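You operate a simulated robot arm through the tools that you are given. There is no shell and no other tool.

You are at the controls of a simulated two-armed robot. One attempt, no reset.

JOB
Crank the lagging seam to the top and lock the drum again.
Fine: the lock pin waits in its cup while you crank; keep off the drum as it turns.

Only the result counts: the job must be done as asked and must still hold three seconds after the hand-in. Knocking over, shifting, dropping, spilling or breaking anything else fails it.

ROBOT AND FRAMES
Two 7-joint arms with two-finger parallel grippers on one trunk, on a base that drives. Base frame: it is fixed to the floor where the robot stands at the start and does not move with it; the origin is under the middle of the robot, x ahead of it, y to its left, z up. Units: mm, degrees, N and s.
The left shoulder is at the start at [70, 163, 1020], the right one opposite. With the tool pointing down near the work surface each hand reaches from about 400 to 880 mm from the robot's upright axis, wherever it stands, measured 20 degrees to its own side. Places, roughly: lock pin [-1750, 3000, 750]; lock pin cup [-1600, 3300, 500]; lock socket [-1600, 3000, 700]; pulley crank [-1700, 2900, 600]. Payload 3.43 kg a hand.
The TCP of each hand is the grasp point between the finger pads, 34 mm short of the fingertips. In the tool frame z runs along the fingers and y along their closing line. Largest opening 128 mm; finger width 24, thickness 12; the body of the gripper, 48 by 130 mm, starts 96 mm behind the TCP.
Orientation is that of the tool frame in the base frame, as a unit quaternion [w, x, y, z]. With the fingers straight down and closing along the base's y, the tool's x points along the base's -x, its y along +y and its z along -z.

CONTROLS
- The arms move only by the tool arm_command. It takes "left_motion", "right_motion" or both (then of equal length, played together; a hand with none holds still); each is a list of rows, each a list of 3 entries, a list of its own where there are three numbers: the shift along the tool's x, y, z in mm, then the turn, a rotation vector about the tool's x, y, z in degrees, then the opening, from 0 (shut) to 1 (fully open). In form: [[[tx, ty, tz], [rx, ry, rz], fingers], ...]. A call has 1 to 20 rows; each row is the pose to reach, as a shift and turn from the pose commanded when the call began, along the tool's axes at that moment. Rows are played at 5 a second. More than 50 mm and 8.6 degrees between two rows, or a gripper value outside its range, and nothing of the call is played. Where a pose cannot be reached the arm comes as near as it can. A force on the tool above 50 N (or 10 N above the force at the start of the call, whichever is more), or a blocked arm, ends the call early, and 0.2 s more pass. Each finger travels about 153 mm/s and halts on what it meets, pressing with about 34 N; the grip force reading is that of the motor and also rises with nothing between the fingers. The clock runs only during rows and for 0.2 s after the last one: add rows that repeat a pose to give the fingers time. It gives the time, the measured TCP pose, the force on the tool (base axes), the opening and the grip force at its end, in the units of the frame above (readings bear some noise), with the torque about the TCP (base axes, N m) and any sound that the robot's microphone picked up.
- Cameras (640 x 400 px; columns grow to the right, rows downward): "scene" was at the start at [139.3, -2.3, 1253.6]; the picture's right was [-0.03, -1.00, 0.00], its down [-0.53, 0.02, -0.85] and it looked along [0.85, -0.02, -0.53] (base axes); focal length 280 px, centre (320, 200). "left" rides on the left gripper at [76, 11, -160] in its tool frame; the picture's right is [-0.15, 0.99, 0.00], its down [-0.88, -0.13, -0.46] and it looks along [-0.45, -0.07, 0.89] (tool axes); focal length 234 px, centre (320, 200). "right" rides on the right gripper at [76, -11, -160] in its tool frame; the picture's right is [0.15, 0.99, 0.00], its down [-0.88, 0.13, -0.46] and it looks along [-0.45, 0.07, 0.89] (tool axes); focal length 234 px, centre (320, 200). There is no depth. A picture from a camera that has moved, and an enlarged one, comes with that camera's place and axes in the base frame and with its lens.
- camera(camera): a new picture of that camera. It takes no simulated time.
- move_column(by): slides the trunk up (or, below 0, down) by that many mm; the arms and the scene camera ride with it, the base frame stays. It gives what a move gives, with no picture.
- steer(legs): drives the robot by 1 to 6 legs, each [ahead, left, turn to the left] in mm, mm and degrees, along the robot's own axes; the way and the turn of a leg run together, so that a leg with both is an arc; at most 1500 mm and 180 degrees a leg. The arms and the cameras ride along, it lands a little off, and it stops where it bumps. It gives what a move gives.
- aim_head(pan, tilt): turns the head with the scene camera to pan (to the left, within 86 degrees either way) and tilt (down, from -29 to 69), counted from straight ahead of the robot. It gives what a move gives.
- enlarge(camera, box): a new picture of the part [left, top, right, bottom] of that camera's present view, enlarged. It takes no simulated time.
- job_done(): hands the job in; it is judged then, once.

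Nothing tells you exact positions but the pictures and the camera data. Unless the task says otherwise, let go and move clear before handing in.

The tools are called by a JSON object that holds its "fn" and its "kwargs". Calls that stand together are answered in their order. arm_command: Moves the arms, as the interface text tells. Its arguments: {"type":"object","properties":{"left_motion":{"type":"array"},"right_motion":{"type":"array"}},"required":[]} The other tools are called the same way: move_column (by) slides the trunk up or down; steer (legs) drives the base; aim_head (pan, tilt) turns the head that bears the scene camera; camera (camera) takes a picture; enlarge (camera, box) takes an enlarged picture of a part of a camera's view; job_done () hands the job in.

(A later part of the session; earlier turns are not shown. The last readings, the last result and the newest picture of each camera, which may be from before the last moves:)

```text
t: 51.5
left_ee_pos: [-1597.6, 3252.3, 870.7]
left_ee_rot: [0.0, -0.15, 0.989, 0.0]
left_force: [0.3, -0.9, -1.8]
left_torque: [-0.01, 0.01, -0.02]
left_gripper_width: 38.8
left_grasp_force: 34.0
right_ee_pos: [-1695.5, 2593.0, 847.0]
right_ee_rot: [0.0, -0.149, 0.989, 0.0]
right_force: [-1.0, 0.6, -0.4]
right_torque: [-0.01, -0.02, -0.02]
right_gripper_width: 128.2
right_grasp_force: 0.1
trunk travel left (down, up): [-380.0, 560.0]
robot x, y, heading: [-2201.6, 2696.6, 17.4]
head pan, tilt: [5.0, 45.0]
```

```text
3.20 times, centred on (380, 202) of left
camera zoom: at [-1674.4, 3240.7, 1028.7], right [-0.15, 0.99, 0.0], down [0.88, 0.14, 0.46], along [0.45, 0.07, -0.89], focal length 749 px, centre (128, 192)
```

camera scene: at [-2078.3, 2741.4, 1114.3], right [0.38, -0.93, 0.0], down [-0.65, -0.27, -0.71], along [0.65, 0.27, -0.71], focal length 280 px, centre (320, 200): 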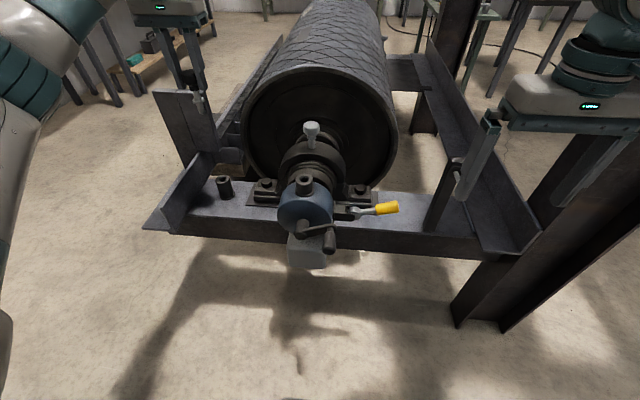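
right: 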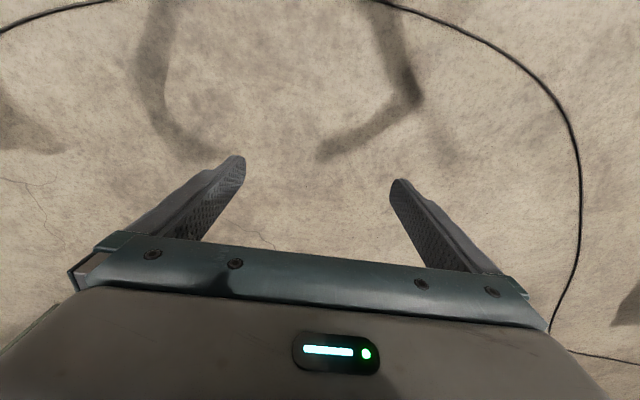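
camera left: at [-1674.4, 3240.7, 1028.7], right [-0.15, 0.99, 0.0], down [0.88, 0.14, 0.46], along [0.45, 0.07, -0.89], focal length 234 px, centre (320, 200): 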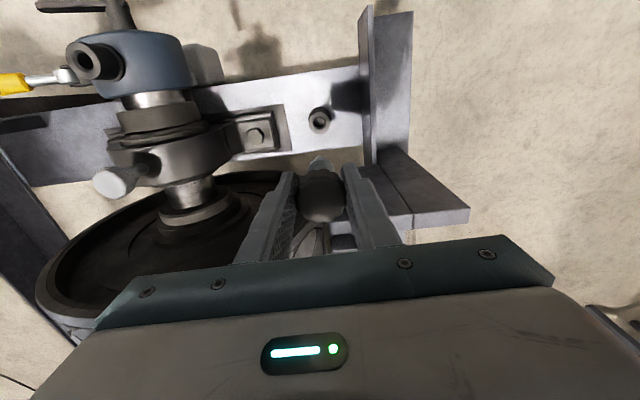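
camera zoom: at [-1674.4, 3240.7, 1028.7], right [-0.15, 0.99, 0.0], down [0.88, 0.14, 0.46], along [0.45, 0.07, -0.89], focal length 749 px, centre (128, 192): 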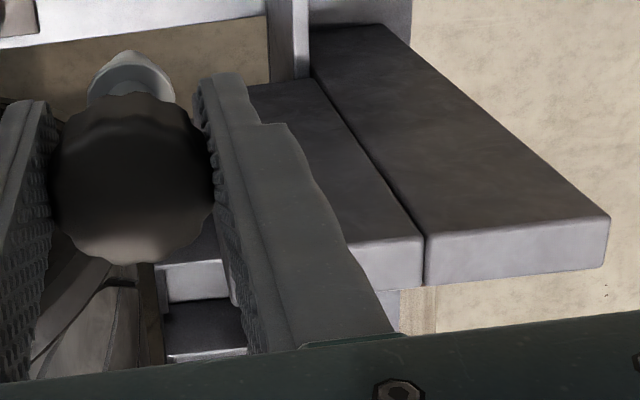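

The tall plate behind the cup stands about 75 mm beyond it, enough for the gripper body. I trim a few mm and lower the pin to just above the mouth to check alignment.

{"fn": "arm_command", "kwargs": {"left_motion": [[[4, 1, 40], [0, 0, 0], 0], [[4, 1, 80], [0, 0, 0], 0], [[4, 1, 120], [0, 0, 0], 0], [[4, 1, 160], [0, 0, 0], 0], [[4, 1, 180], [0, 0, 0], 0], [[4, 1, 180], [0, 0, 0], 0]]}}

{"fn": "enlarge", "kwargs": {"camera": "left", "box": [240, 80, 440, 205]}}

{"fn": "enlarge", "kwargs": {"camera": "scene", "box": [150, 120, 278, 200]}}

```text
t: 52.9
left_ee_pos: [-1602.1, 3250.5, 689.6]
left_ee_rot: [0.0, -0.15, 0.989, 0.0]
left_force: [-0.5, 0.4, -1.8]
left_torque: [0.01, 0.02, -0.02]
left_gripper_width: 38.7
left_grasp_force: 34.0
right_ee_pos: [-1696.4, 2594.4, 847.6]
right_ee_rot: [0.0, -0.15, 0.989, 0.0]
right_force: [0.1, 0.8, -0.4]
right_torque: [-0.02, 0.02, 0.02]
right_gripper_width: 128.3
right_grasp_force: 0.1
trunk travel left (down, up): [-380.0, 560.0]
robot x, y, heading: [-2203.3, 2692.7, 17.5]
head pan, tilt: [5.0, 45.0]
```

```text
3.20 times, centred on (340, 142) of left
camera zoom: at [-1678.0, 3239.8, 848.3], right [-0.15, 0.99, 0.0], down [0.88, 0.14, 0.46], along [0.45, 0.07, -0.89], focal length 749 px, centre (256, 384)
```

zoom: 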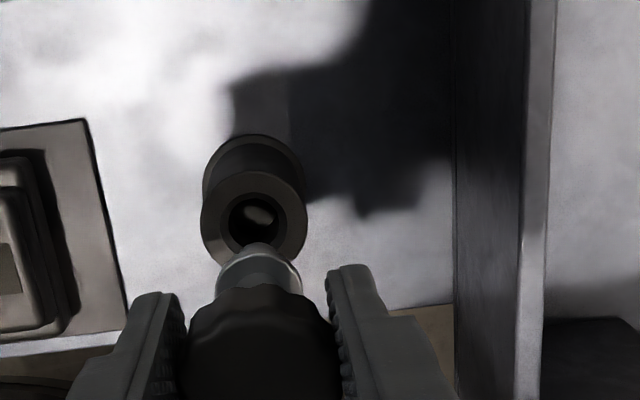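

```text
5.00 times, centred on (214, 160) of scene
camera zoom: at [-2078.3, 2741.6, 1114.3], right [0.38, -0.93, 0.0], down [-0.65, -0.27, -0.71], along [0.65, 0.27, -0.71], focal length 1402 px, centre (850, 400)
```

zoom: 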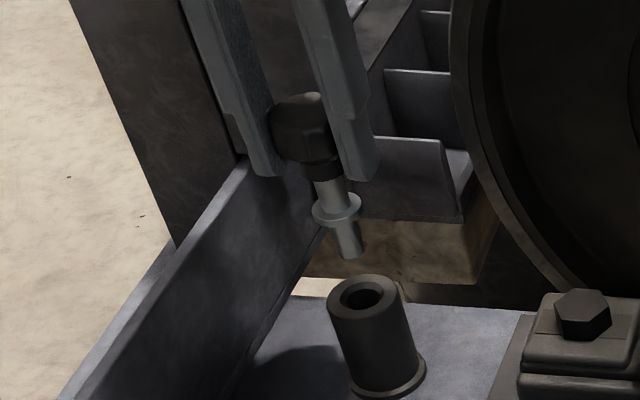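

The plug is within about 1–2 mm of the chamfered mouth. I trim by that much and lower it slowly.

{"fn": "arm_command", "kwargs": {"left_motion": [[[0.8, 1.5, 0], [0, 0, 0], 0], [[0.8, 1.5, 8], [0, 0, 0], 0], [[0.8, 1.5, 16], [0, 0, 0], 0], [[0.8, 1.5, 24], [0, 0, 0], 0], [[0.8, 1.5, 32], [0, 0, 0], 0], [[0.8, 1.5, 40], [0, 0, 0], 0], [[0.8, 1.5, 46], [0, 0, 0], 0], [[0.8, 1.5, 46], [0, 0, 0], 0]]}}

{"fn": "enlarge", "kwargs": {"camera": "scene", "box": [150, 120, 278, 200]}}

{"fn": "enlarge", "kwargs": {"camera": "left", "box": [240, 80, 440, 205]}}

```text
t: 54.7
left_ee_pos: [-1603.6, 3252.9, 641.1]
left_ee_rot: [-0.001, -0.149, 0.989, 0.0]
left_force: [-6.5, -6.6, -4.9]
left_torque: [-0.62, 0.55, -0.03]
left_gripper_width: 39.0
left_grasp_force: 33.8
right_ee_pos: [-1696.5, 2593.8, 846.3]
right_ee_rot: [-0.001, -0.149, 0.989, 0.0]
right_force: [0.5, 0.2, 0.1]
right_torque: [0.03, 0.02, 0.02]
right_gripper_width: 128.2
right_grasp_force: 0.0
trunk travel left (down, up): [-380.0, 560.0]
robot x, y, heading: [-2201.8, 2692.8, 17.2]
head pan, tilt: [5.0, 45.0]
```

```text
5.00 times, centred on (214, 160) of scene
camera zoom: at [-2078.3, 2741.3, 1114.1], right [0.38, -0.93, 0.0], down [-0.65, -0.27, -0.71], along [0.65, 0.27, -0.71], focal length 1402 px, centre (850, 400)
```

zoom: 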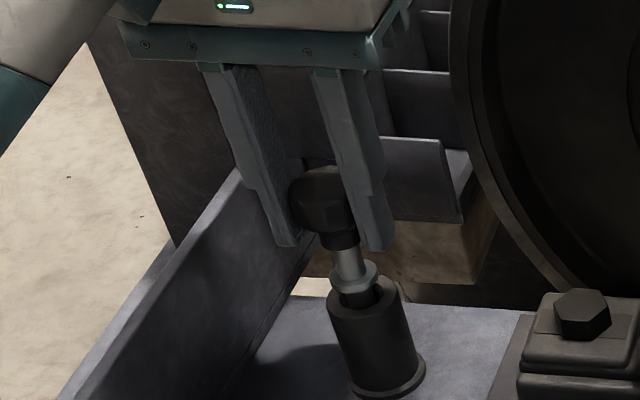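

```text
3.20 times, centred on (340, 142) of left
camera zoom: at [-1679.4, 3241.0, 800.7], right [-0.15, 0.99, 0.0], down [0.88, 0.14, 0.45], along [0.45, 0.07, -0.89], focal length 749 px, centre (256, 384)
```

zoom: 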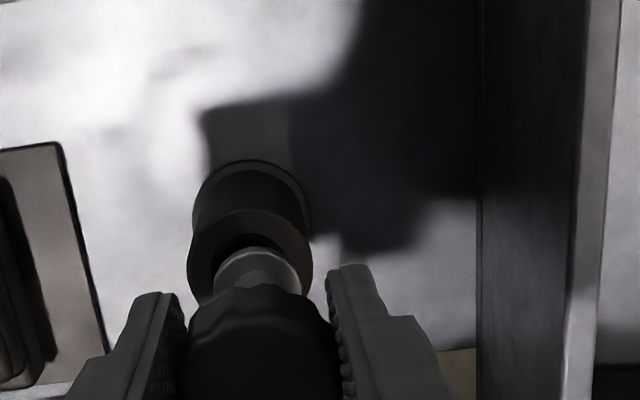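

The plug has entered; a light side force shows I'm about a millimetre off. I ease that way and lower until the flange rests.

{"fn": "arm_command", "kwargs": {"left_motion": [[[1.3, -0.7, 0], [0, 0, 0], 0], [[1.3, -0.7, 4], [0, 0, 0], 0], [[1.3, -0.7, 8], [0, 0, 0], 0], [[1.3, -0.7, 11], [0, 0, 0], 0], [[1.3, -0.7, 14], [0, 0, 0], 0], [[1.3, -0.7, 14], [0, 0, 0], 0]]}}

{"fn": "enlarge", "kwargs": {"camera": "scene", "box": [150, 120, 278, 200]}}

```text
t: 56.1
left_ee_pos: [-1604.1, 3252.1, 632.9]
left_ee_rot: [0.002, -0.15, 0.989, 0.002]
left_force: [0.5, -0.1, 17.5]
left_torque: [0.13, -0.21, -0.01]
left_gripper_width: 38.8
left_grasp_force: 34.3
right_ee_pos: [-1697.4, 2592.8, 849.3]
right_ee_rot: [0.001, -0.149, 0.989, 0.001]
right_force: [0.5, 0.5, -0.5]
right_torque: [-0.02, -0.02, 0.02]
right_gripper_width: 127.9
right_grasp_force: 0.2
trunk travel left (down, up): [-380.0, 560.0]
robot x, y, heading: [-2201.9, 2694.3, 17.4]
head pan, tilt: [5.0, 45.0]
```

```text
5.00 times, centred on (214, 160) of scene
camera zoom: at [-2079.8, 2740.2, 1114.7], right [0.38, -0.93, 0.0], down [-0.65, -0.27, -0.71], along [0.66, 0.27, -0.71], focal length 1402 px, centre (850, 400)
```

zoom: 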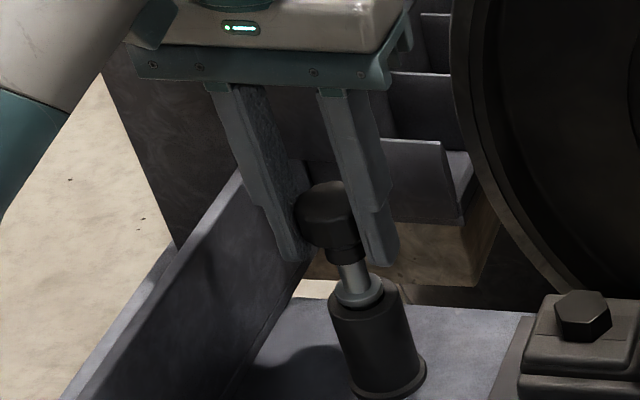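

The flange rests on the cup (17 N upward). I open partly and rise straight up.

{"fn": "arm_command", "kwargs": {"left_motion": [[[0, 0, -1.5], [0, 0, 0], 0.4], [[0, 0, -1.5], [0, 0, 0], 0.55], [[0, 0, -1.5], [0, 0, 0], 0.55], [[0, 0, -20], [0, 0, 0], 0.55], [[0, 0, -60], [0, 0, 0], 0.55], [[0, 0, -100], [0, 0, 0], 0.55], [[0, 0, -150], [0, 0, 0], 0.55], [[0, 0, -200], [0, 0, 0], 0.55], [[0, 0, -240], [0, 0, 0], 0.55], [[0, 0, -240], [0, 0, 0], 0.55]]}}

{"fn": "enlarge", "kwargs": {"camera": "scene", "box": [150, 120, 278, 200]}}

{"fn": "camera", "kwargs": {"camera": "left"}}

```text
t: 58.3
left_ee_pos: [-1603.7, 3251.8, 869.6]
left_ee_rot: [-0.001, -0.15, 0.989, 0.0]
left_force: [0.3, -0.3, 0.6]
left_torque: [0.02, 0.02, 0.03]
left_gripper_width: 70.4
left_grasp_force: 0.0
right_ee_pos: [-1695.8, 2594.0, 846.7]
right_ee_rot: [-0.001, -0.149, 0.989, -0.001]
right_force: [0.1, 0.4, -0.9]
right_torque: [0.02, 0.0, -0.01]
right_gripper_width: 127.8
right_grasp_force: 0.1
trunk travel left (down, up): [-380.0, 560.0]
robot x, y, heading: [-2204.5, 2691.0, 17.3]
head pan, tilt: [5.0, 45.0]
```

```text
5.00 times, centred on (214, 160) of scene
camera zoom: at [-2078.1, 2741.9, 1114.2], right [0.38, -0.93, 0.0], down [-0.65, -0.27, -0.71], along [0.65, 0.27, -0.71], focal length 1402 px, centre (850, 400)
```

zoom: 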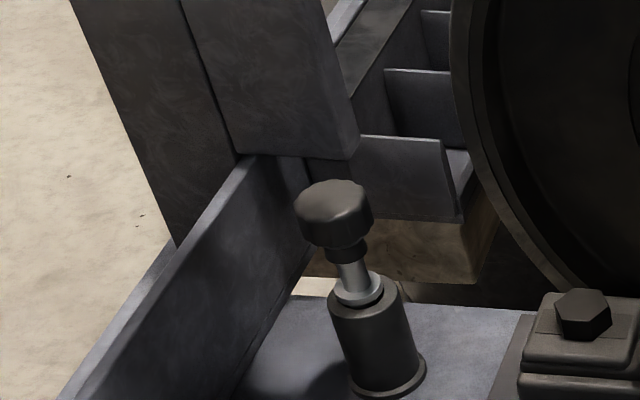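

```text
taken
camera left: at [-1680.2, 3241.0, 1027.8], right [-0.15, 0.99, 0.0], down [0.88, 0.14, 0.45], along [0.45, 0.07, -0.89], focal length 234 px, centre (320, 200)
```

left: 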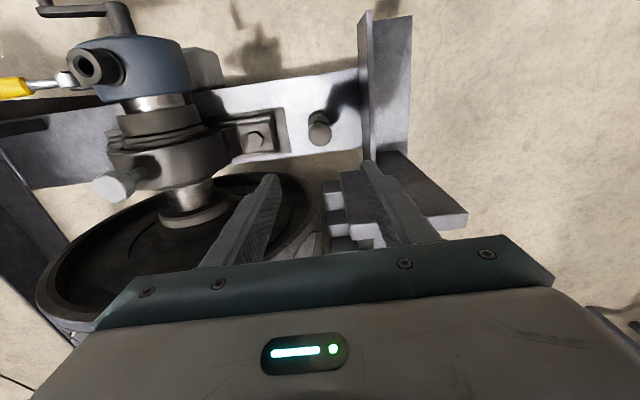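

The pin waits in its cup. Now I look at the drum surface for the seam.

{"fn": "aim_head", "kwargs": {"pan": 5, "tilt": 20}}

{"fn": "camera", "kwargs": {"camera": "scene"}}

{"fn": "enlarge", "kwargs": {"camera": "scene", "box": [220, 190, 420, 315]}}

{"fn": "camera", "kwargs": {"camera": "right"}}

```text
t: 59.2
left_ee_pos: [-1603.5, 3252.4, 869.0]
left_ee_rot: [0.0, -0.151, 0.989, -0.001]
left_force: [0.7, -0.1, -0.5]
left_torque: [0.0, 0.03, -0.02]
left_gripper_width: 70.6
left_grasp_force: 0.0
right_ee_pos: [-1697.5, 2594.0, 848.2]
right_ee_rot: [0.0, -0.15, 0.989, 0.0]
right_force: [0.7, 0.0, 1.4]
right_torque: [-0.02, -0.03, 0.02]
right_gripper_width: 128.0
right_grasp_force: 0.0
trunk travel left (down, up): [-380.0, 560.0]
robot x, y, heading: [-2203.6, 2697.0, 17.3]
head pan, tilt: [5.0, 20.0]
```

```text
taken
camera scene: at [-2067.4, 2746.0, 1152.9], right [0.38, -0.93, 0.0], down [-0.32, -0.13, -0.94], along [0.87, 0.36, -0.34], focal length 280 px, centre (320, 200)
```

scene: 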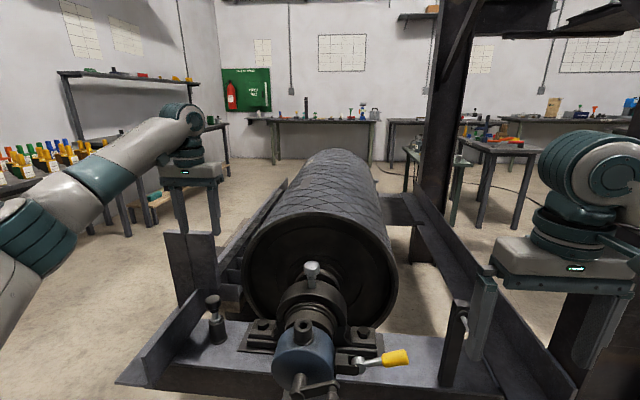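

```text
3.20 times, centred on (320, 252) of scene
camera zoom: at [-2067.4, 2746.0, 1152.9], right [0.38, -0.93, 0.0], down [-0.32, -0.13, -0.94], along [0.87, 0.36, -0.34], focal length 897 px, centre (320, 32)
```

zoom: 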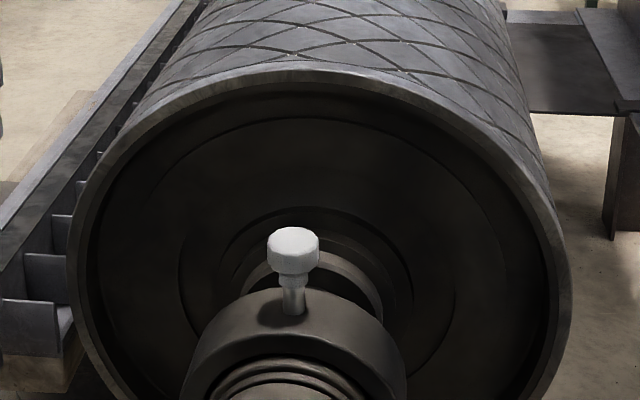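

```text
taken
camera right: at [-1763.6, 2561.3, 1007.4], right [-0.43, 0.9, 0.0], down [0.8, 0.39, 0.46], along [0.41, 0.2, -0.89], focal length 234 px, centre (320, 200)
```

right: 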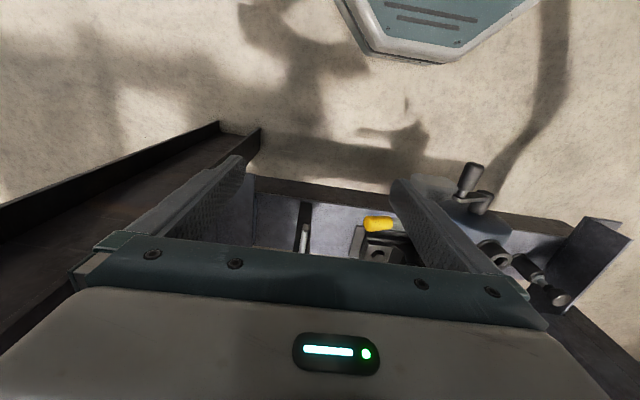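

{"fn": "enlarge", "kwargs": {"camera": "scene", "box": [240, 140, 400, 240]}}

{"fn": "enlarge", "kwargs": {"camera": "scene", "box": [240, 145, 320, 195]}}

```text
4.00 times, centred on (320, 190) of scene
camera zoom: at [-2067.4, 2746.0, 1152.9], right [0.38, -0.93, 0.0], down [-0.32, -0.13, -0.94], along [0.87, 0.36, -0.34], focal length 1121 px, centre (320, 240)
```

zoom: 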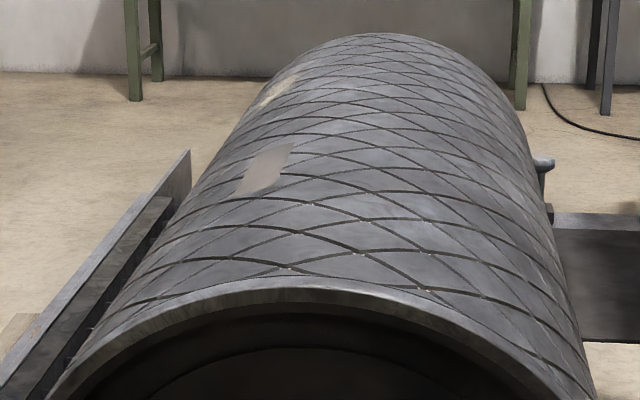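

```text
8.00 times, centred on (280, 170) of scene
camera zoom: at [-2067.4, 2746.0, 1152.9], right [0.38, -0.93, 0.0], down [-0.32, -0.13, -0.94], along [0.87, 0.36, -0.34], focal length 2242 px, centre (640, 440)
```

zoom: 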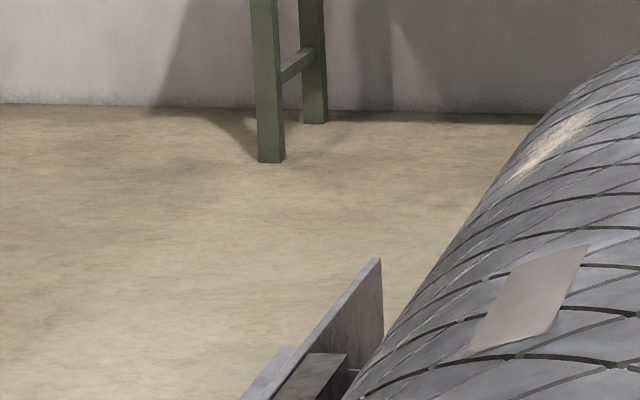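

No seam is visible on the top or near side, only a patch and a worn spot, so it must be around the hidden part. The crank axis is at about u=−777, v=3312, z≈602 with the handle near [-1746, 2855, 638]; I bring the left hand above the handle.

{"fn": "arm_command", "kwargs": {"left_motion": [[[28, -37, 0], [0, 0, 0], 0.55], [[56, -75, 0], [0, 0, 0], 0.55], [[84, -112, 0], [0, 0, 0], 0.55], [[113, -150, 0], [0, 0, 0], 0.55], [[141, -187, 0], [0, 0, 0], 0.55], [[169, -225, 0], [0, 0, 0], 0.55], [[197, -262, 0], [0, 0, 0], 0.55], [[225, -300, 0], [0, 0, 0], 0.55], [[253, -337, 0], [0, 0, 0], 0.55], [[253, -337, 30], [0, 0, 0], 0.55], [[253, -337, 70], [0, 0, 0], 0.55], [[253, -337, 100], [0, 0, 0], 0.55], [[253, -337, 100], [0, 0, 0], 0.55]]}}

{"fn": "aim_head", "kwargs": {"pan": 0, "tilt": 50}}

{"fn": "camera", "kwargs": {"camera": "left"}}

{"fn": "camera", "kwargs": {"camera": "scene"}}

```text
t: 62.0
left_ee_pos: [-1745.5, 2853.7, 769.3]
left_ee_rot: [0.001, -0.15, 0.989, 0.0]
left_force: [0.3, -0.9, 0.4]
left_torque: [0.0, 0.04, 0.01]
left_gripper_width: 70.3
left_grasp_force: 0.0
right_ee_pos: [-1695.7, 2594.0, 847.0]
right_ee_rot: [0.0, -0.15, 0.989, 0.001]
right_force: [0.4, 0.6, -0.6]
right_torque: [0.02, 0.01, -0.02]
right_gripper_width: 127.9
right_grasp_force: 0.1
trunk travel left (down, up): [-380.0, 560.0]
robot x, y, heading: [-2197.4, 2694.4, 17.4]
head pan, tilt: [5.0, 20.0]
```

```text
t: 63.0
left_ee_pos: [-1745.1, 2854.1, 768.7]
left_ee_rot: [0.001, -0.151, 0.988, 0.0]
left_force: [0.3, -0.4, 0.8]
left_torque: [0.0, 0.02, 0.02]
left_gripper_width: 70.2
left_grasp_force: 0.0
right_ee_pos: [-1696.7, 2595.6, 848.4]
right_ee_rot: [-0.001, -0.149, 0.989, 0.0]
right_force: [0.3, 0.1, 0.4]
right_torque: [-0.01, -0.03, 0.03]
right_gripper_width: 127.8
right_grasp_force: 0.0
trunk travel left (down, up): [-380.0, 560.0]
robot x, y, heading: [-2204.7, 2694.8, 17.1]
head pan, tilt: [0.0, 50.0]
```

```text
taken
camera left: at [-1822.1, 2843.0, 927.7], right [-0.15, 0.99, 0.0], down [0.88, 0.14, 0.46], along [0.45, 0.07, -0.89], focal length 234 px, centre (320, 200)
```

left: 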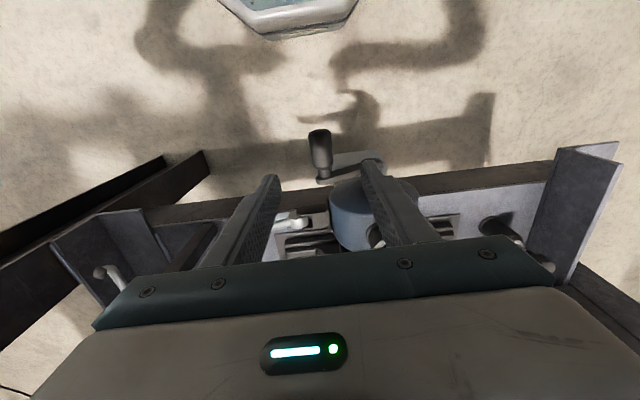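

```text
taken
camera scene: at [-2080.0, 2733.5, 1107.4], right [0.3, -0.95, 0.0], down [-0.73, -0.23, -0.64], along [0.61, 0.19, -0.77], focal length 280 px, centre (320, 200)
```

scene: 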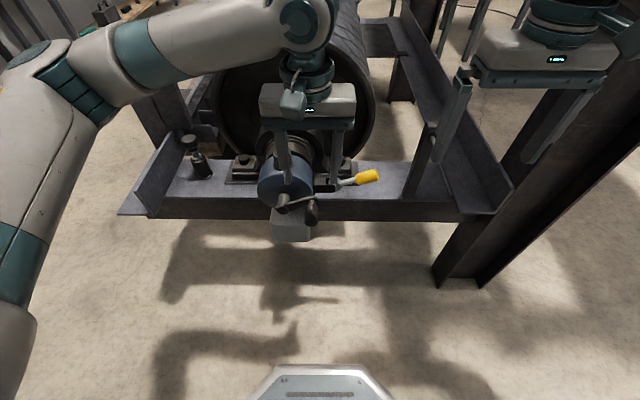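

The handle lies centred between the open fingers. I descend to its height.

{"fn": "arm_command", "kwargs": {"left_motion": [[[0, 1, 40], [0, 0, 0], 0.55], [[0, 1, 80], [0, 0, 0], 0.55], [[0, 1, 110], [0, 0, 0], 0.55], [[0, 1, 130], [0, 0, 0], 0.55], [[0, 1, 130], [0, 0, 0], 0.55]]}}

{"fn": "camera", "kwargs": {"camera": "left"}}

{"fn": "enlarge", "kwargs": {"camera": "scene", "box": [220, 130, 380, 230]}}

```text
t: 64.2
left_ee_pos: [-1745.3, 2855.8, 638.9]
left_ee_rot: [0.0, -0.15, 0.989, 0.0]
left_force: [-1.1, 0.0, -0.1]
left_torque: [0.02, -0.01, -0.01]
left_gripper_width: 70.3
left_grasp_force: 0.0
right_ee_pos: [-1695.6, 2594.0, 846.9]
right_ee_rot: [-0.001, -0.15, 0.989, 0.0]
right_force: [0.0, 0.4, 0.4]
right_torque: [-0.02, 0.0, 0.0]
right_gripper_width: 128.1
right_grasp_force: 0.0
trunk travel left (down, up): [-380.0, 560.0]
robot x, y, heading: [-2201.9, 2694.8, 17.8]
head pan, tilt: [0.0, 50.0]
```

```text
taken
camera left: at [-1822.2, 2844.8, 797.6], right [-0.15, 0.99, 0.0], down [0.88, 0.14, 0.46], along [0.45, 0.07, -0.89], focal length 234 px, centre (320, 200)
```

left: 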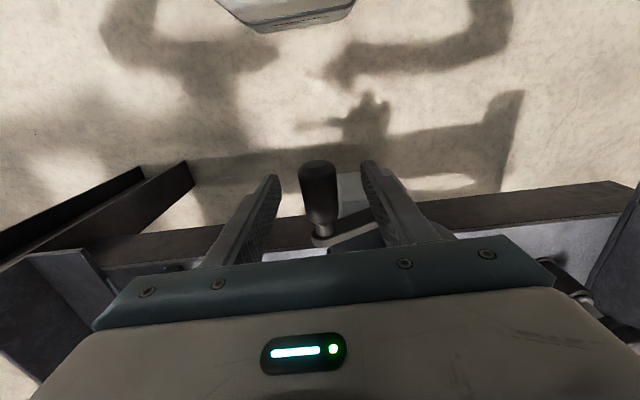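

```text
4.00 times, centred on (300, 180) of scene
camera zoom: at [-2080.1, 2733.5, 1107.4], right [0.3, -0.95, 0.0], down [-0.73, -0.23, -0.64], along [0.61, 0.19, -0.77], focal length 1121 px, centre (400, 280)
```

zoom: 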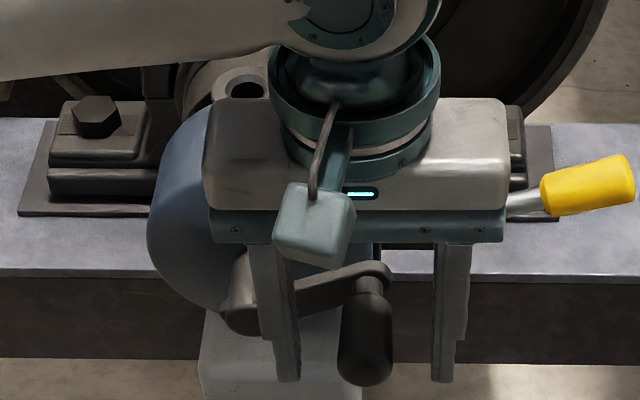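

The handle sits midway between the fingers. I close on it.

{"fn": "arm_command", "kwargs": {"left_motion": [[[0, 0, 0], [0, 0, 0], 0.4], [[0, 0, 0], [0, 0, 0], 0.25], [[0, 0, 0], [0, 0, 0], 0.1], [[0, 0, 0], [0, 0, 0], 0], [[0, 0, 0], [0, 0, 0], 0], [[0, 0, 0], [0, 0, 0], 0]]}}

{"fn": "camera", "kwargs": {"camera": "left"}}

```text
t: 65.6
left_ee_pos: [-1744.7, 2856.0, 638.9]
left_ee_rot: [-0.001, -0.149, 0.989, 0.001]
left_force: [2.6, -4.2, -2.5]
left_torque: [0.03, -0.24, -0.89]
left_gripper_width: 28.8
left_grasp_force: 44.9
right_ee_pos: [-1696.6, 2593.6, 847.4]
right_ee_rot: [0.001, -0.15, 0.989, 0.0]
right_force: [0.5, -0.2, 0.4]
right_torque: [0.0, 0.01, 0.02]
right_gripper_width: 128.0
right_grasp_force: 0.1
trunk travel left (down, up): [-380.0, 560.0]
robot x, y, heading: [-2203.0, 2693.3, 17.3]
head pan, tilt: [0.0, 50.0]
```

```text
taken
camera left: at [-1822.1, 2844.4, 797.8], right [-0.15, 0.99, 0.0], down [0.88, 0.14, 0.46], along [0.45, 0.07, -0.89], focal length 234 px, centre (320, 200)
```

left: 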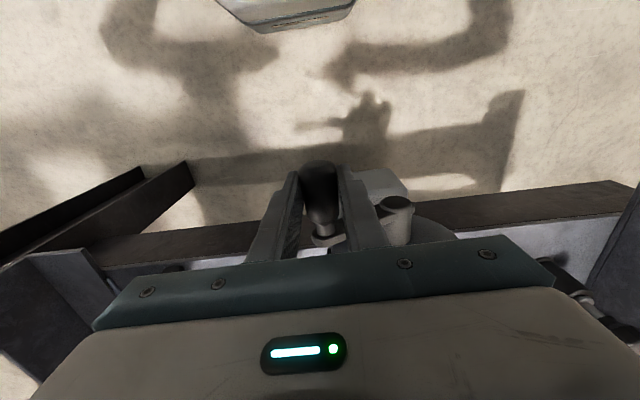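

Gripped (28.8 mm). I crank gently about 30° (clockwise as I face it) to test the axis estimate and see what the drum does.

{"fn": "arm_command", "kwargs": {"left_motion": [[[0, -3, 6], [0, 0, 0], 0], [[0, -5.6, 12.1], [0, 0, 0], 0], [[0, -7.4, 18.4], [0, 0, 0], 0], [[0, -8.8, 25], [0, 0, 0], 0], [[0, -9.6, 31.6], [0, 0, 0], 0], [[0, -9.8, 38.2], [0, 0, 0], 0], [[0, -9.8, 38.2], [0, 0, 0], 0]]}}

{"fn": "camera", "kwargs": {"camera": "left"}}

{"fn": "camera", "kwargs": {"camera": "scene"}}

```text
t: 67.2
left_ee_pos: [-1743.4, 2847.9, 599.7]
left_ee_rot: [0.0, -0.151, 0.989, 0.001]
left_force: [-6.3, 29.9, 0.8]
left_torque: [0.21, -0.39, -0.71]
left_gripper_width: 28.6
left_grasp_force: 44.7
right_ee_pos: [-1696.7, 2595.0, 847.5]
right_ee_rot: [0.0, -0.149, 0.989, -0.001]
right_force: [0.5, 0.0, -0.8]
right_torque: [0.01, 0.01, 0.02]
right_gripper_width: 128.1
right_grasp_force: 0.0
trunk travel left (down, up): [-380.0, 560.0]
robot x, y, heading: [-2199.2, 2702.0, 17.3]
head pan, tilt: [0.0, 50.0]
```

```text
taken
camera left: at [-1820.2, 2837.1, 759.2], right [-0.16, 0.99, 0.0], down [0.88, 0.14, 0.45], along [0.45, 0.07, -0.89], focal length 234 px, centre (320, 200)
```

left: 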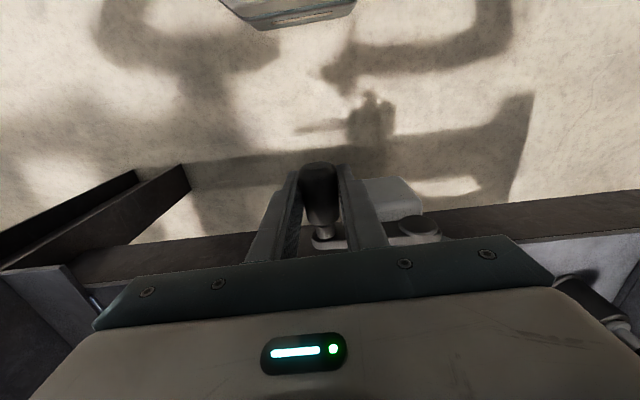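

```text
taken
camera scene: at [-2080.7, 2735.8, 1107.2], right [0.3, -0.95, 0.0], down [-0.73, -0.23, -0.64], along [0.61, 0.19, -0.77], focal length 280 px, centre (320, 200)
```

scene: 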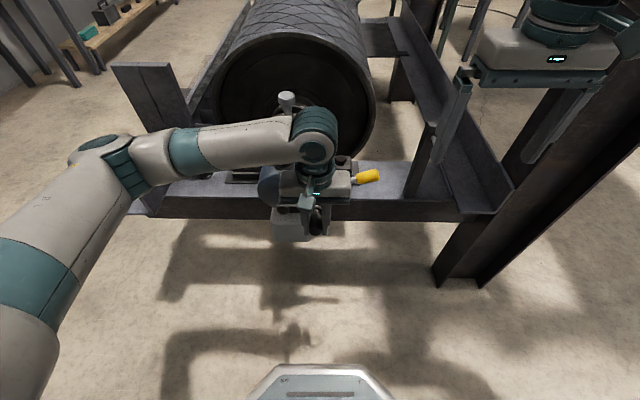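

The crank turns easily; the sideways 30 N says my circle is 1–2 mm off. Refit centre: v≈3313.6, z≈604.4, R≈76. I go on in small arcs and watch the force.

{"fn": "arm_command", "kwargs": {"left_motion": [[[0, 2.2, 5], [0, 0, 0], 0], [[0, 2.8, 9.5], [0, 0, 0], 0], [[0, 4.2, 16], [0, 0, 0], 0], [[0, 6.2, 22.3], [0, 0, 0], 0], [[0, 8.7, 28.4], [0, 0, 0], 0], [[0, 11.8, 34.3], [0, 0, 0], 0], [[0, 11.8, 34.3], [0, 0, 0], 0]]}}

{"fn": "camera", "kwargs": {"camera": "left"}}

{"fn": "camera", "kwargs": {"camera": "scene"}}

```text
t: 68.8
left_ee_pos: [-1745.8, 2857.2, 565.1]
left_ee_rot: [-0.001, -0.15, 0.989, -0.001]
left_force: [7.8, 0.0, 1.0]
left_torque: [0.07, -0.45, -0.65]
left_gripper_width: 28.6
left_grasp_force: 44.3
right_ee_pos: [-1695.3, 2592.9, 847.1]
right_ee_rot: [0.0, -0.15, 0.989, 0.0]
right_force: [-0.3, -0.3, -0.1]
right_torque: [-0.02, 0.0, -0.03]
right_gripper_width: 128.0
right_grasp_force: 0.0
trunk travel left (down, up): [-380.0, 560.0]
robot x, y, heading: [-2200.9, 2696.1, 17.3]
head pan, tilt: [0.0, 50.0]
```

```text
taken
camera left: at [-1822.7, 2845.1, 724.7], right [-0.15, 0.99, 0.0], down [0.88, 0.14, 0.46], along [0.45, 0.07, -0.89], focal length 234 px, centre (320, 200)
```

left: 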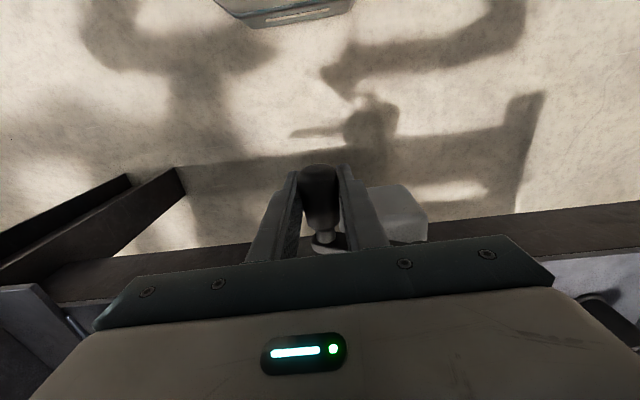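

```text
taken
camera scene: at [-2079.6, 2733.2, 1107.1], right [0.3, -0.96, 0.0], down [-0.73, -0.23, -0.64], along [0.61, 0.19, -0.77], focal length 280 px, centre (320, 200)
```

scene: 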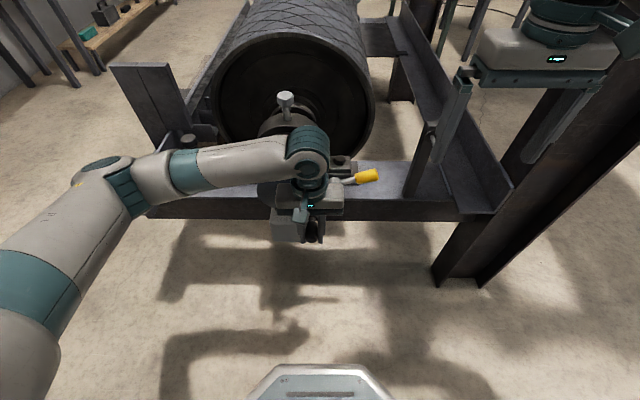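

Force nearly nil now, so the circle fits. I crank on through the bottom, to φ=300°.

{"fn": "arm_command", "kwargs": {"left_motion": [[[0, 4.3, 6.7], [0, 0, 0], 0], [[0, 9.3, 12.9], [0, 0, 0], 0], [[0, 14.9, 18.5], [0, 0, 0], 0], [[0, 21.1, 23.5], [0, 0, 0], 0], [[0, 27.8, 27.8], [0, 0, 0], 0], [[0, 34.9, 31.4], [0, 0, 0], 0], [[0, 42.3, 34.3], [0, 0, 0], 0], [[0, 50, 36.3], [0, 0, 0], 0], [[0, 57.9, 37.6], [0, 0, 0], 0], [[0, 65.8, 38], [0, 0, 0], 0], [[0, 73.7, 37.6], [0, 0, 0], 0], [[0, 81.6, 36.3], [0, 0, 0], 0], [[0, 89.3, 34.3], [0, 0, 0], 0], [[0, 96.7, 31.4], [0, 0, 0], 0], [[0, 103.8, 27.8], [0, 0, 0], 0], [[0, 103.8, 27.8], [0, 0, 0], 0]]}}

{"fn": "camera", "kwargs": {"camera": "scene"}}

{"fn": "enlarge", "kwargs": {"camera": "scene", "box": [200, 0, 392, 120]}}

```text
t: 72.2
left_ee_pos: [-1776.7, 2958.5, 539.4]
left_ee_rot: [0.0, -0.151, 0.988, 0.001]
left_force: [3.7, -0.6, 2.9]
left_torque: [0.0, 0.39, -0.78]
left_gripper_width: 28.6
left_grasp_force: 44.5
right_ee_pos: [-1695.7, 2595.2, 846.8]
right_ee_rot: [0.0, -0.15, 0.989, 0.0]
right_force: [-0.6, 0.4, -0.4]
right_torque: [-0.01, -0.02, -0.05]
right_gripper_width: 128.0
right_grasp_force: 0.2
trunk travel left (down, up): [-380.0, 560.0]
robot x, y, heading: [-2197.7, 2694.1, 17.1]
head pan, tilt: [0.0, 50.0]
```

```text
taken
camera scene: at [-2079.9, 2733.5, 1107.5], right [0.3, -0.95, 0.0], down [-0.73, -0.23, -0.64], along [0.61, 0.19, -0.77], focal length 280 px, centre (320, 200)
```

scene: 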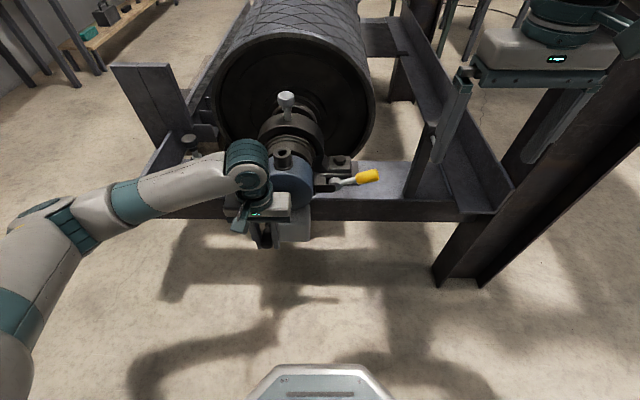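

```text
3.33 times, centred on (296, 60) of scene
camera zoom: at [-2079.9, 2733.5, 1107.5], right [0.3, -0.95, 0.0], down [-0.73, -0.23, -0.64], along [0.61, 0.19, -0.77], focal length 934 px, centre (400, 667)
```

zoom: 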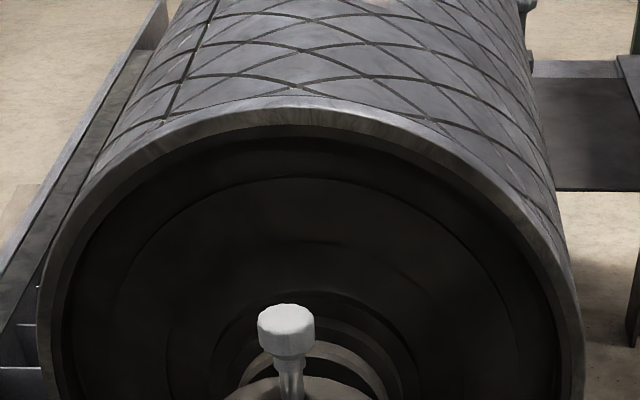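

A dark longitudinal line has come into view on the left of the drum: likely the seam. I look with the head level to judge.

{"fn": "aim_head", "kwargs": {"pan": 0, "tilt": 25}}

{"fn": "camera", "kwargs": {"camera": "scene"}}

{"fn": "enlarge", "kwargs": {"camera": "scene", "box": [190, 100, 382, 220]}}

```text
t: 73.1
left_ee_pos: [-1777.4, 2958.5, 538.4]
left_ee_rot: [0.001, -0.151, 0.989, 0.0]
left_force: [5.7, 9.0, 6.8]
left_torque: [-0.23, -0.56, -0.79]
left_gripper_width: 28.7
left_grasp_force: 45.4
right_ee_pos: [-1695.5, 2594.9, 847.5]
right_ee_rot: [0.0, -0.149, 0.989, 0.0]
right_force: [-1.1, 0.3, 0.3]
right_torque: [0.01, -0.01, -0.01]
right_gripper_width: 128.0
right_grasp_force: 0.0
trunk travel left (down, up): [-380.0, 560.0]
robot x, y, heading: [-2203.7, 2694.3, 17.3]
head pan, tilt: [0.0, 25.0]
```

```text
taken
camera scene: at [-2065.8, 2738.5, 1144.8], right [0.3, -0.95, 0.0], down [-0.4, -0.13, -0.91], along [0.87, 0.27, -0.42], focal length 280 px, centre (320, 200)
```

scene: 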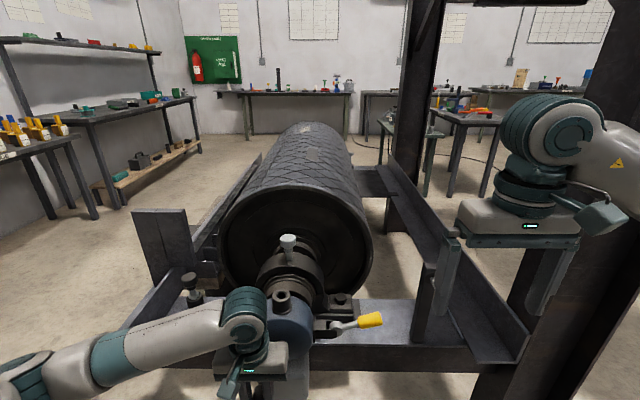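

```text
3.33 times, centred on (286, 160) of scene
camera zoom: at [-2065.8, 2738.5, 1144.8], right [0.3, -0.95, 0.0], down [-0.4, -0.13, -0.91], along [0.87, 0.27, -0.42], focal length 934 px, centre (433, 333)
```

zoom: 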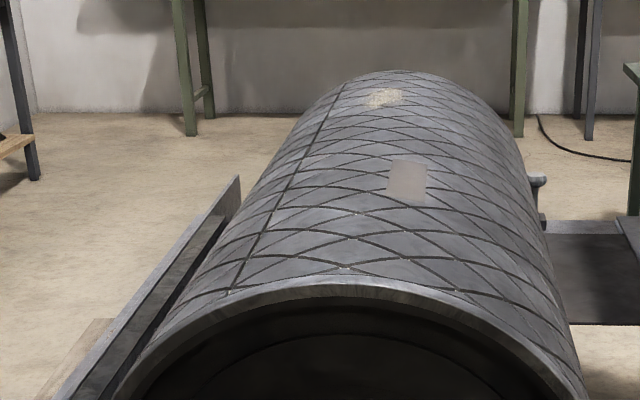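

The seam is the dark longitudinal line, now about 24° left of the top; the drum moved about 32° for 149° of crank (ratio near 4.6–5). I crank another 60° and measure again.

{"fn": "arm_command", "kwargs": {"left_motion": [[[0, 6.7, -4.3], [0, 0, 0], 0], [[0, 12.9, -9.3], [0, 0, 0], 0], [[0, 18.5, -14.9], [0, 0, 0], 0], [[0, 23.5, -21.1], [0, 0, 0], 0], [[0, 27.8, -27.8], [0, 0, 0], 0], [[0, 31.4, -34.9], [0, 0, 0], 0], [[0, 34.3, -42.3], [0, 0, 0], 0], [[0, 36.3, -50], [0, 0, 0], 0], [[0, 37.6, -57.9], [0, 0, 0], 0], [[0, 38, -65.8], [0, 0, 0], 0], [[0, 38, -65.8], [0, 0, 0], 0]]}}

{"fn": "camera", "kwargs": {"camera": "scene"}}

{"fn": "enlarge", "kwargs": {"camera": "scene", "box": [190, 100, 382, 220]}}

{"fn": "camera", "kwargs": {"camera": "left"}}

```text
t: 75.5
left_ee_pos: [-1789.3, 2991.6, 604.7]
left_ee_rot: [0.0, -0.15, 0.989, 0.0]
left_force: [1.5, -16.2, -3.3]
left_torque: [-0.28, 0.77, -0.67]
left_gripper_width: 28.9
left_grasp_force: 45.2
right_ee_pos: [-1696.6, 2592.8, 846.3]
right_ee_rot: [0.0, -0.15, 0.989, 0.001]
right_force: [0.1, -0.3, 0.1]
right_torque: [0.01, 0.0, 0.02]
right_gripper_width: 128.1
right_grasp_force: 0.1
trunk travel left (down, up): [-380.0, 560.0]
robot x, y, heading: [-2203.1, 2695.2, 17.3]
head pan, tilt: [0.0, 25.0]
```

```text
taken
camera scene: at [-2065.3, 2737.0, 1145.0], right [0.3, -0.95, 0.0], down [-0.4, -0.12, -0.91], along [0.87, 0.27, -0.42], focal length 280 px, centre (320, 200)
```

scene: 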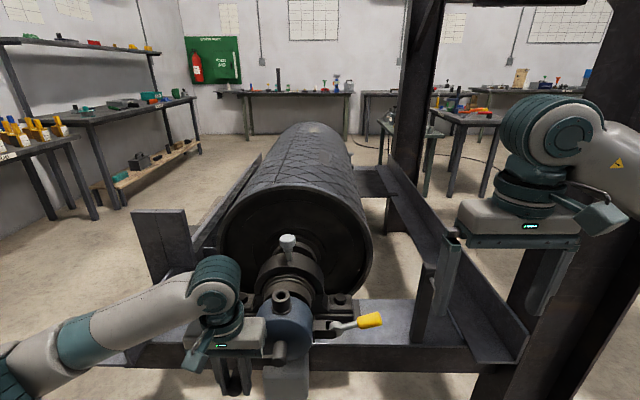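

```text
3.33 times, centred on (286, 160) of scene
camera zoom: at [-2065.3, 2737.0, 1145.0], right [0.3, -0.95, 0.0], down [-0.4, -0.12, -0.91], along [0.87, 0.27, -0.42], focal length 934 px, centre (433, 333)
```

zoom: 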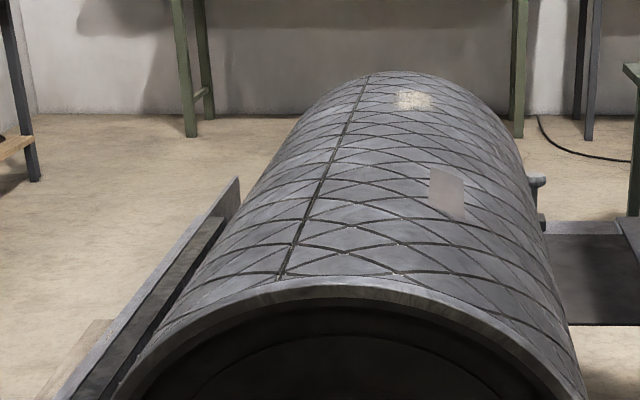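

```text
taken
camera left: at [-1865.4, 2980.5, 764.1], right [-0.15, 0.99, 0.0], down [0.88, 0.14, 0.46], along [0.45, 0.07, -0.89], focal length 234 px, centre (320, 200)
```

left: 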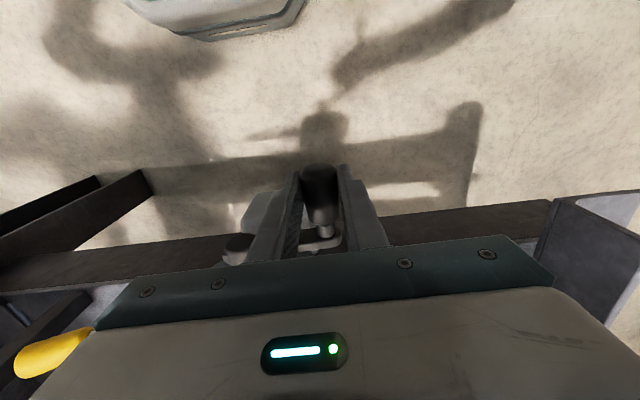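

The seam is about 11–12° left of top, ratio near 5, so roughly 55–60° of crank remain. I crank 54° more, then measure properly.

{"fn": "arm_command", "kwargs": {"left_motion": [[[0, -1.5, -7.9], [0, 0, 0], 0], [[0, -2.8, -15.7], [0, 0, 0], 0], [[0, -4.8, -23.3], [0, 0, 0], 0], [[0, -7.6, -30.7], [0, 0, 0], 0], [[0, -11.2, -37.8], [0, 0, 0], 0], [[0, -15.5, -44.4], [0, 0, 0], 0], [[0, -20.5, -50.5], [0, 0, 0], 0], [[0, -26.1, -56.1], [0, 0, 0], 0], [[0, -32.2, -61.1], [0, 0, 0], 0], [[0, -32.2, -61.1], [0, 0, 0], 0]]}}

{"fn": "camera", "kwargs": {"camera": "scene"}}

{"fn": "enlarge", "kwargs": {"camera": "scene", "box": [190, 100, 382, 220]}}

{"fn": "camera", "kwargs": {"camera": "left"}}

```text
t: 77.0
left_ee_pos: [-1786.3, 2981.7, 653.7]
left_ee_rot: [0.0, -0.153, 0.988, 0.007]
left_force: [-7.4, 9.1, 10.2]
left_torque: [0.25, 0.34, -0.95]
left_gripper_width: 29.1
left_grasp_force: 45.1
right_ee_pos: [-1697.0, 2595.7, 848.8]
right_ee_rot: [0.0, -0.151, 0.989, 0.001]
right_force: [-0.8, -0.6, 0.4]
right_torque: [0.02, -0.03, 0.0]
right_gripper_width: 128.1
right_grasp_force: 0.0
trunk travel left (down, up): [-380.0, 560.0]
robot x, y, heading: [-2201.4, 2697.3, 17.6]
head pan, tilt: [0.0, 25.0]
stopped in row 7 (left hand): the force on the tool passed its limit at 52 N (the readings are from after the stop); the commanded pose is now the measured one
```

```text
taken
camera scene: at [-2067.0, 2738.3, 1145.2], right [0.3, -0.95, 0.0], down [-0.4, -0.13, -0.91], along [0.86, 0.27, -0.42], focal length 280 px, centre (320, 200)
```

scene: 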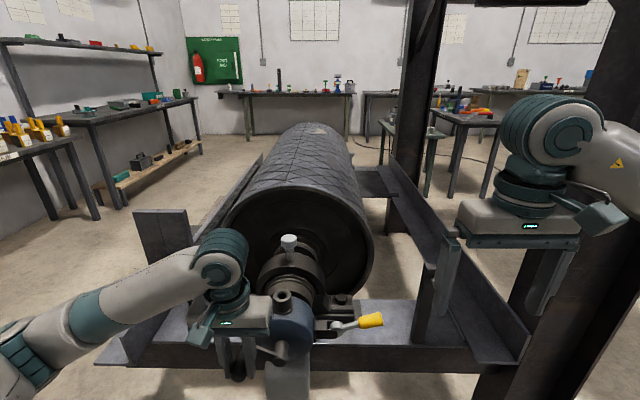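

```text
3.33 times, centred on (286, 160) of scene
camera zoom: at [-2067.0, 2738.3, 1145.2], right [0.3, -0.95, 0.0], down [-0.4, -0.13, -0.91], along [0.86, 0.27, -0.42], focal length 934 px, centre (433, 333)
```

zoom: 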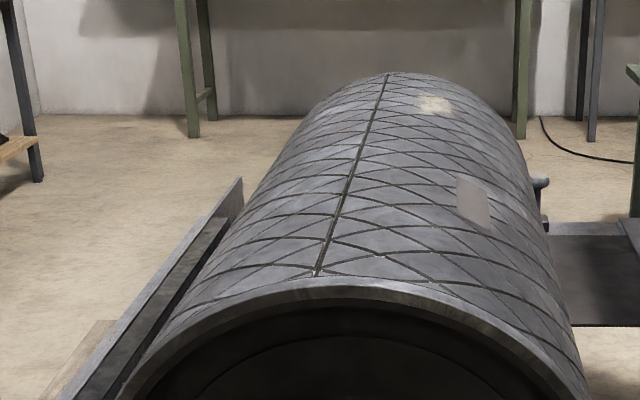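

```text
taken
camera left: at [-1861.8, 2967.8, 813.7], right [-0.16, 0.99, 0.01], down [0.88, 0.14, 0.46], along [0.45, 0.09, -0.89], focal length 234 px, centre (320, 200)
```

left: 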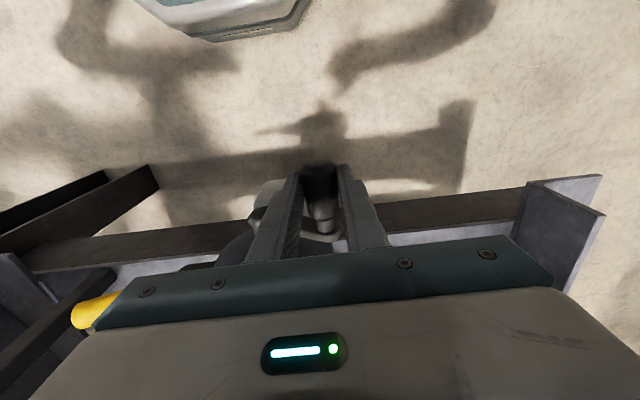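

The call stopped at 52 N around φ≈35°; the seam is now about 5° short of top. I look closely for what is resisting before going on.

{"fn": "enlarge", "kwargs": {"camera": "scene", "box": [170, 280, 330, 380]}}

{"fn": "enlarge", "kwargs": {"camera": "left", "box": [220, 150, 420, 275]}}

{"fn": "aim_head", "kwargs": {"pan": 5, "tilt": 50}}

{"fn": "enlarge", "kwargs": {"camera": "scene", "box": [160, 130, 400, 280]}}

```text
4.00 times, centred on (250, 330) of scene
camera zoom: at [-2067.0, 2738.3, 1145.2], right [0.3, -0.95, 0.0], down [-0.4, -0.13, -0.91], along [0.86, 0.27, -0.42], focal length 1121 px, centre (600, -320)
```

zoom: 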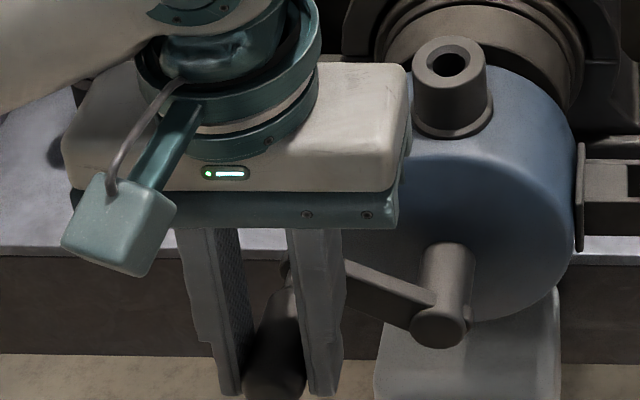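

```text
3.20 times, centred on (320, 212) of left
camera zoom: at [-1861.8, 2967.8, 813.7], right [-0.16, 0.99, 0.01], down [0.88, 0.14, 0.46], along [0.45, 0.09, -0.89], focal length 749 px, centre (320, 160)
```

zoom: 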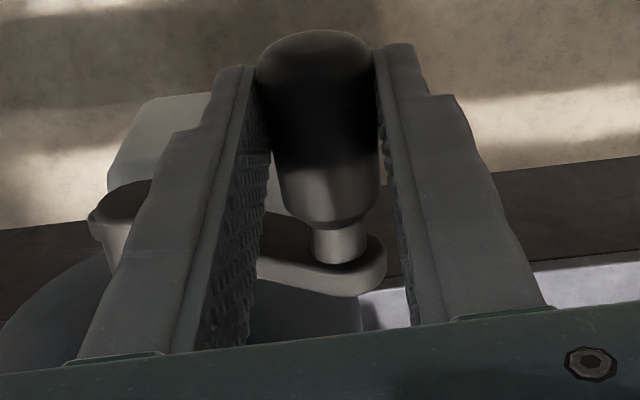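

```text
t: 77.9
left_ee_pos: [-1786.5, 2982.2, 654.0]
left_ee_rot: [0.001, -0.153, 0.988, 0.006]
left_force: [-10.9, 16.4, 16.8]
left_torque: [0.19, 0.46, -0.7]
left_gripper_width: 28.7
left_grasp_force: 46.1
right_ee_pos: [-1696.8, 2594.6, 848.1]
right_ee_rot: [0.0, -0.151, 0.989, 0.001]
right_force: [-0.6, 0.0, 0.0]
right_torque: [0.0, 0.04, 0.01]
right_gripper_width: 127.9
right_grasp_force: 0.1
trunk travel left (down, up): [-380.0, 560.0]
robot x, y, heading: [-2202.4, 2696.2, 17.4]
head pan, tilt: [5.0, 50.0]
```

```text
2.67 times, centred on (280, 205) of scene
camera zoom: at [-2084.6, 2741.6, 1107.7], right [0.38, -0.92, 0.0], down [-0.71, -0.29, -0.64], along [0.6, 0.24, -0.76], focal length 748 px, centre (427, 187)
```

zoom: 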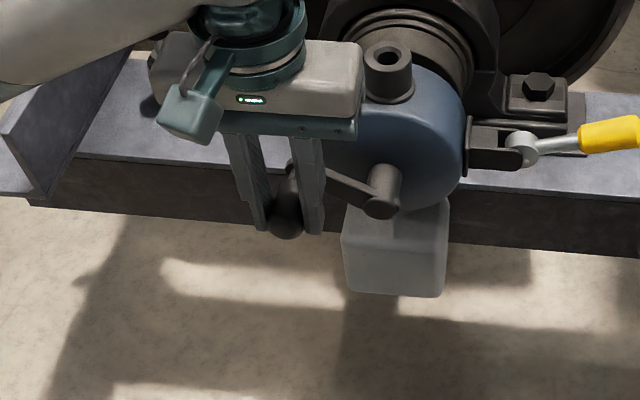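

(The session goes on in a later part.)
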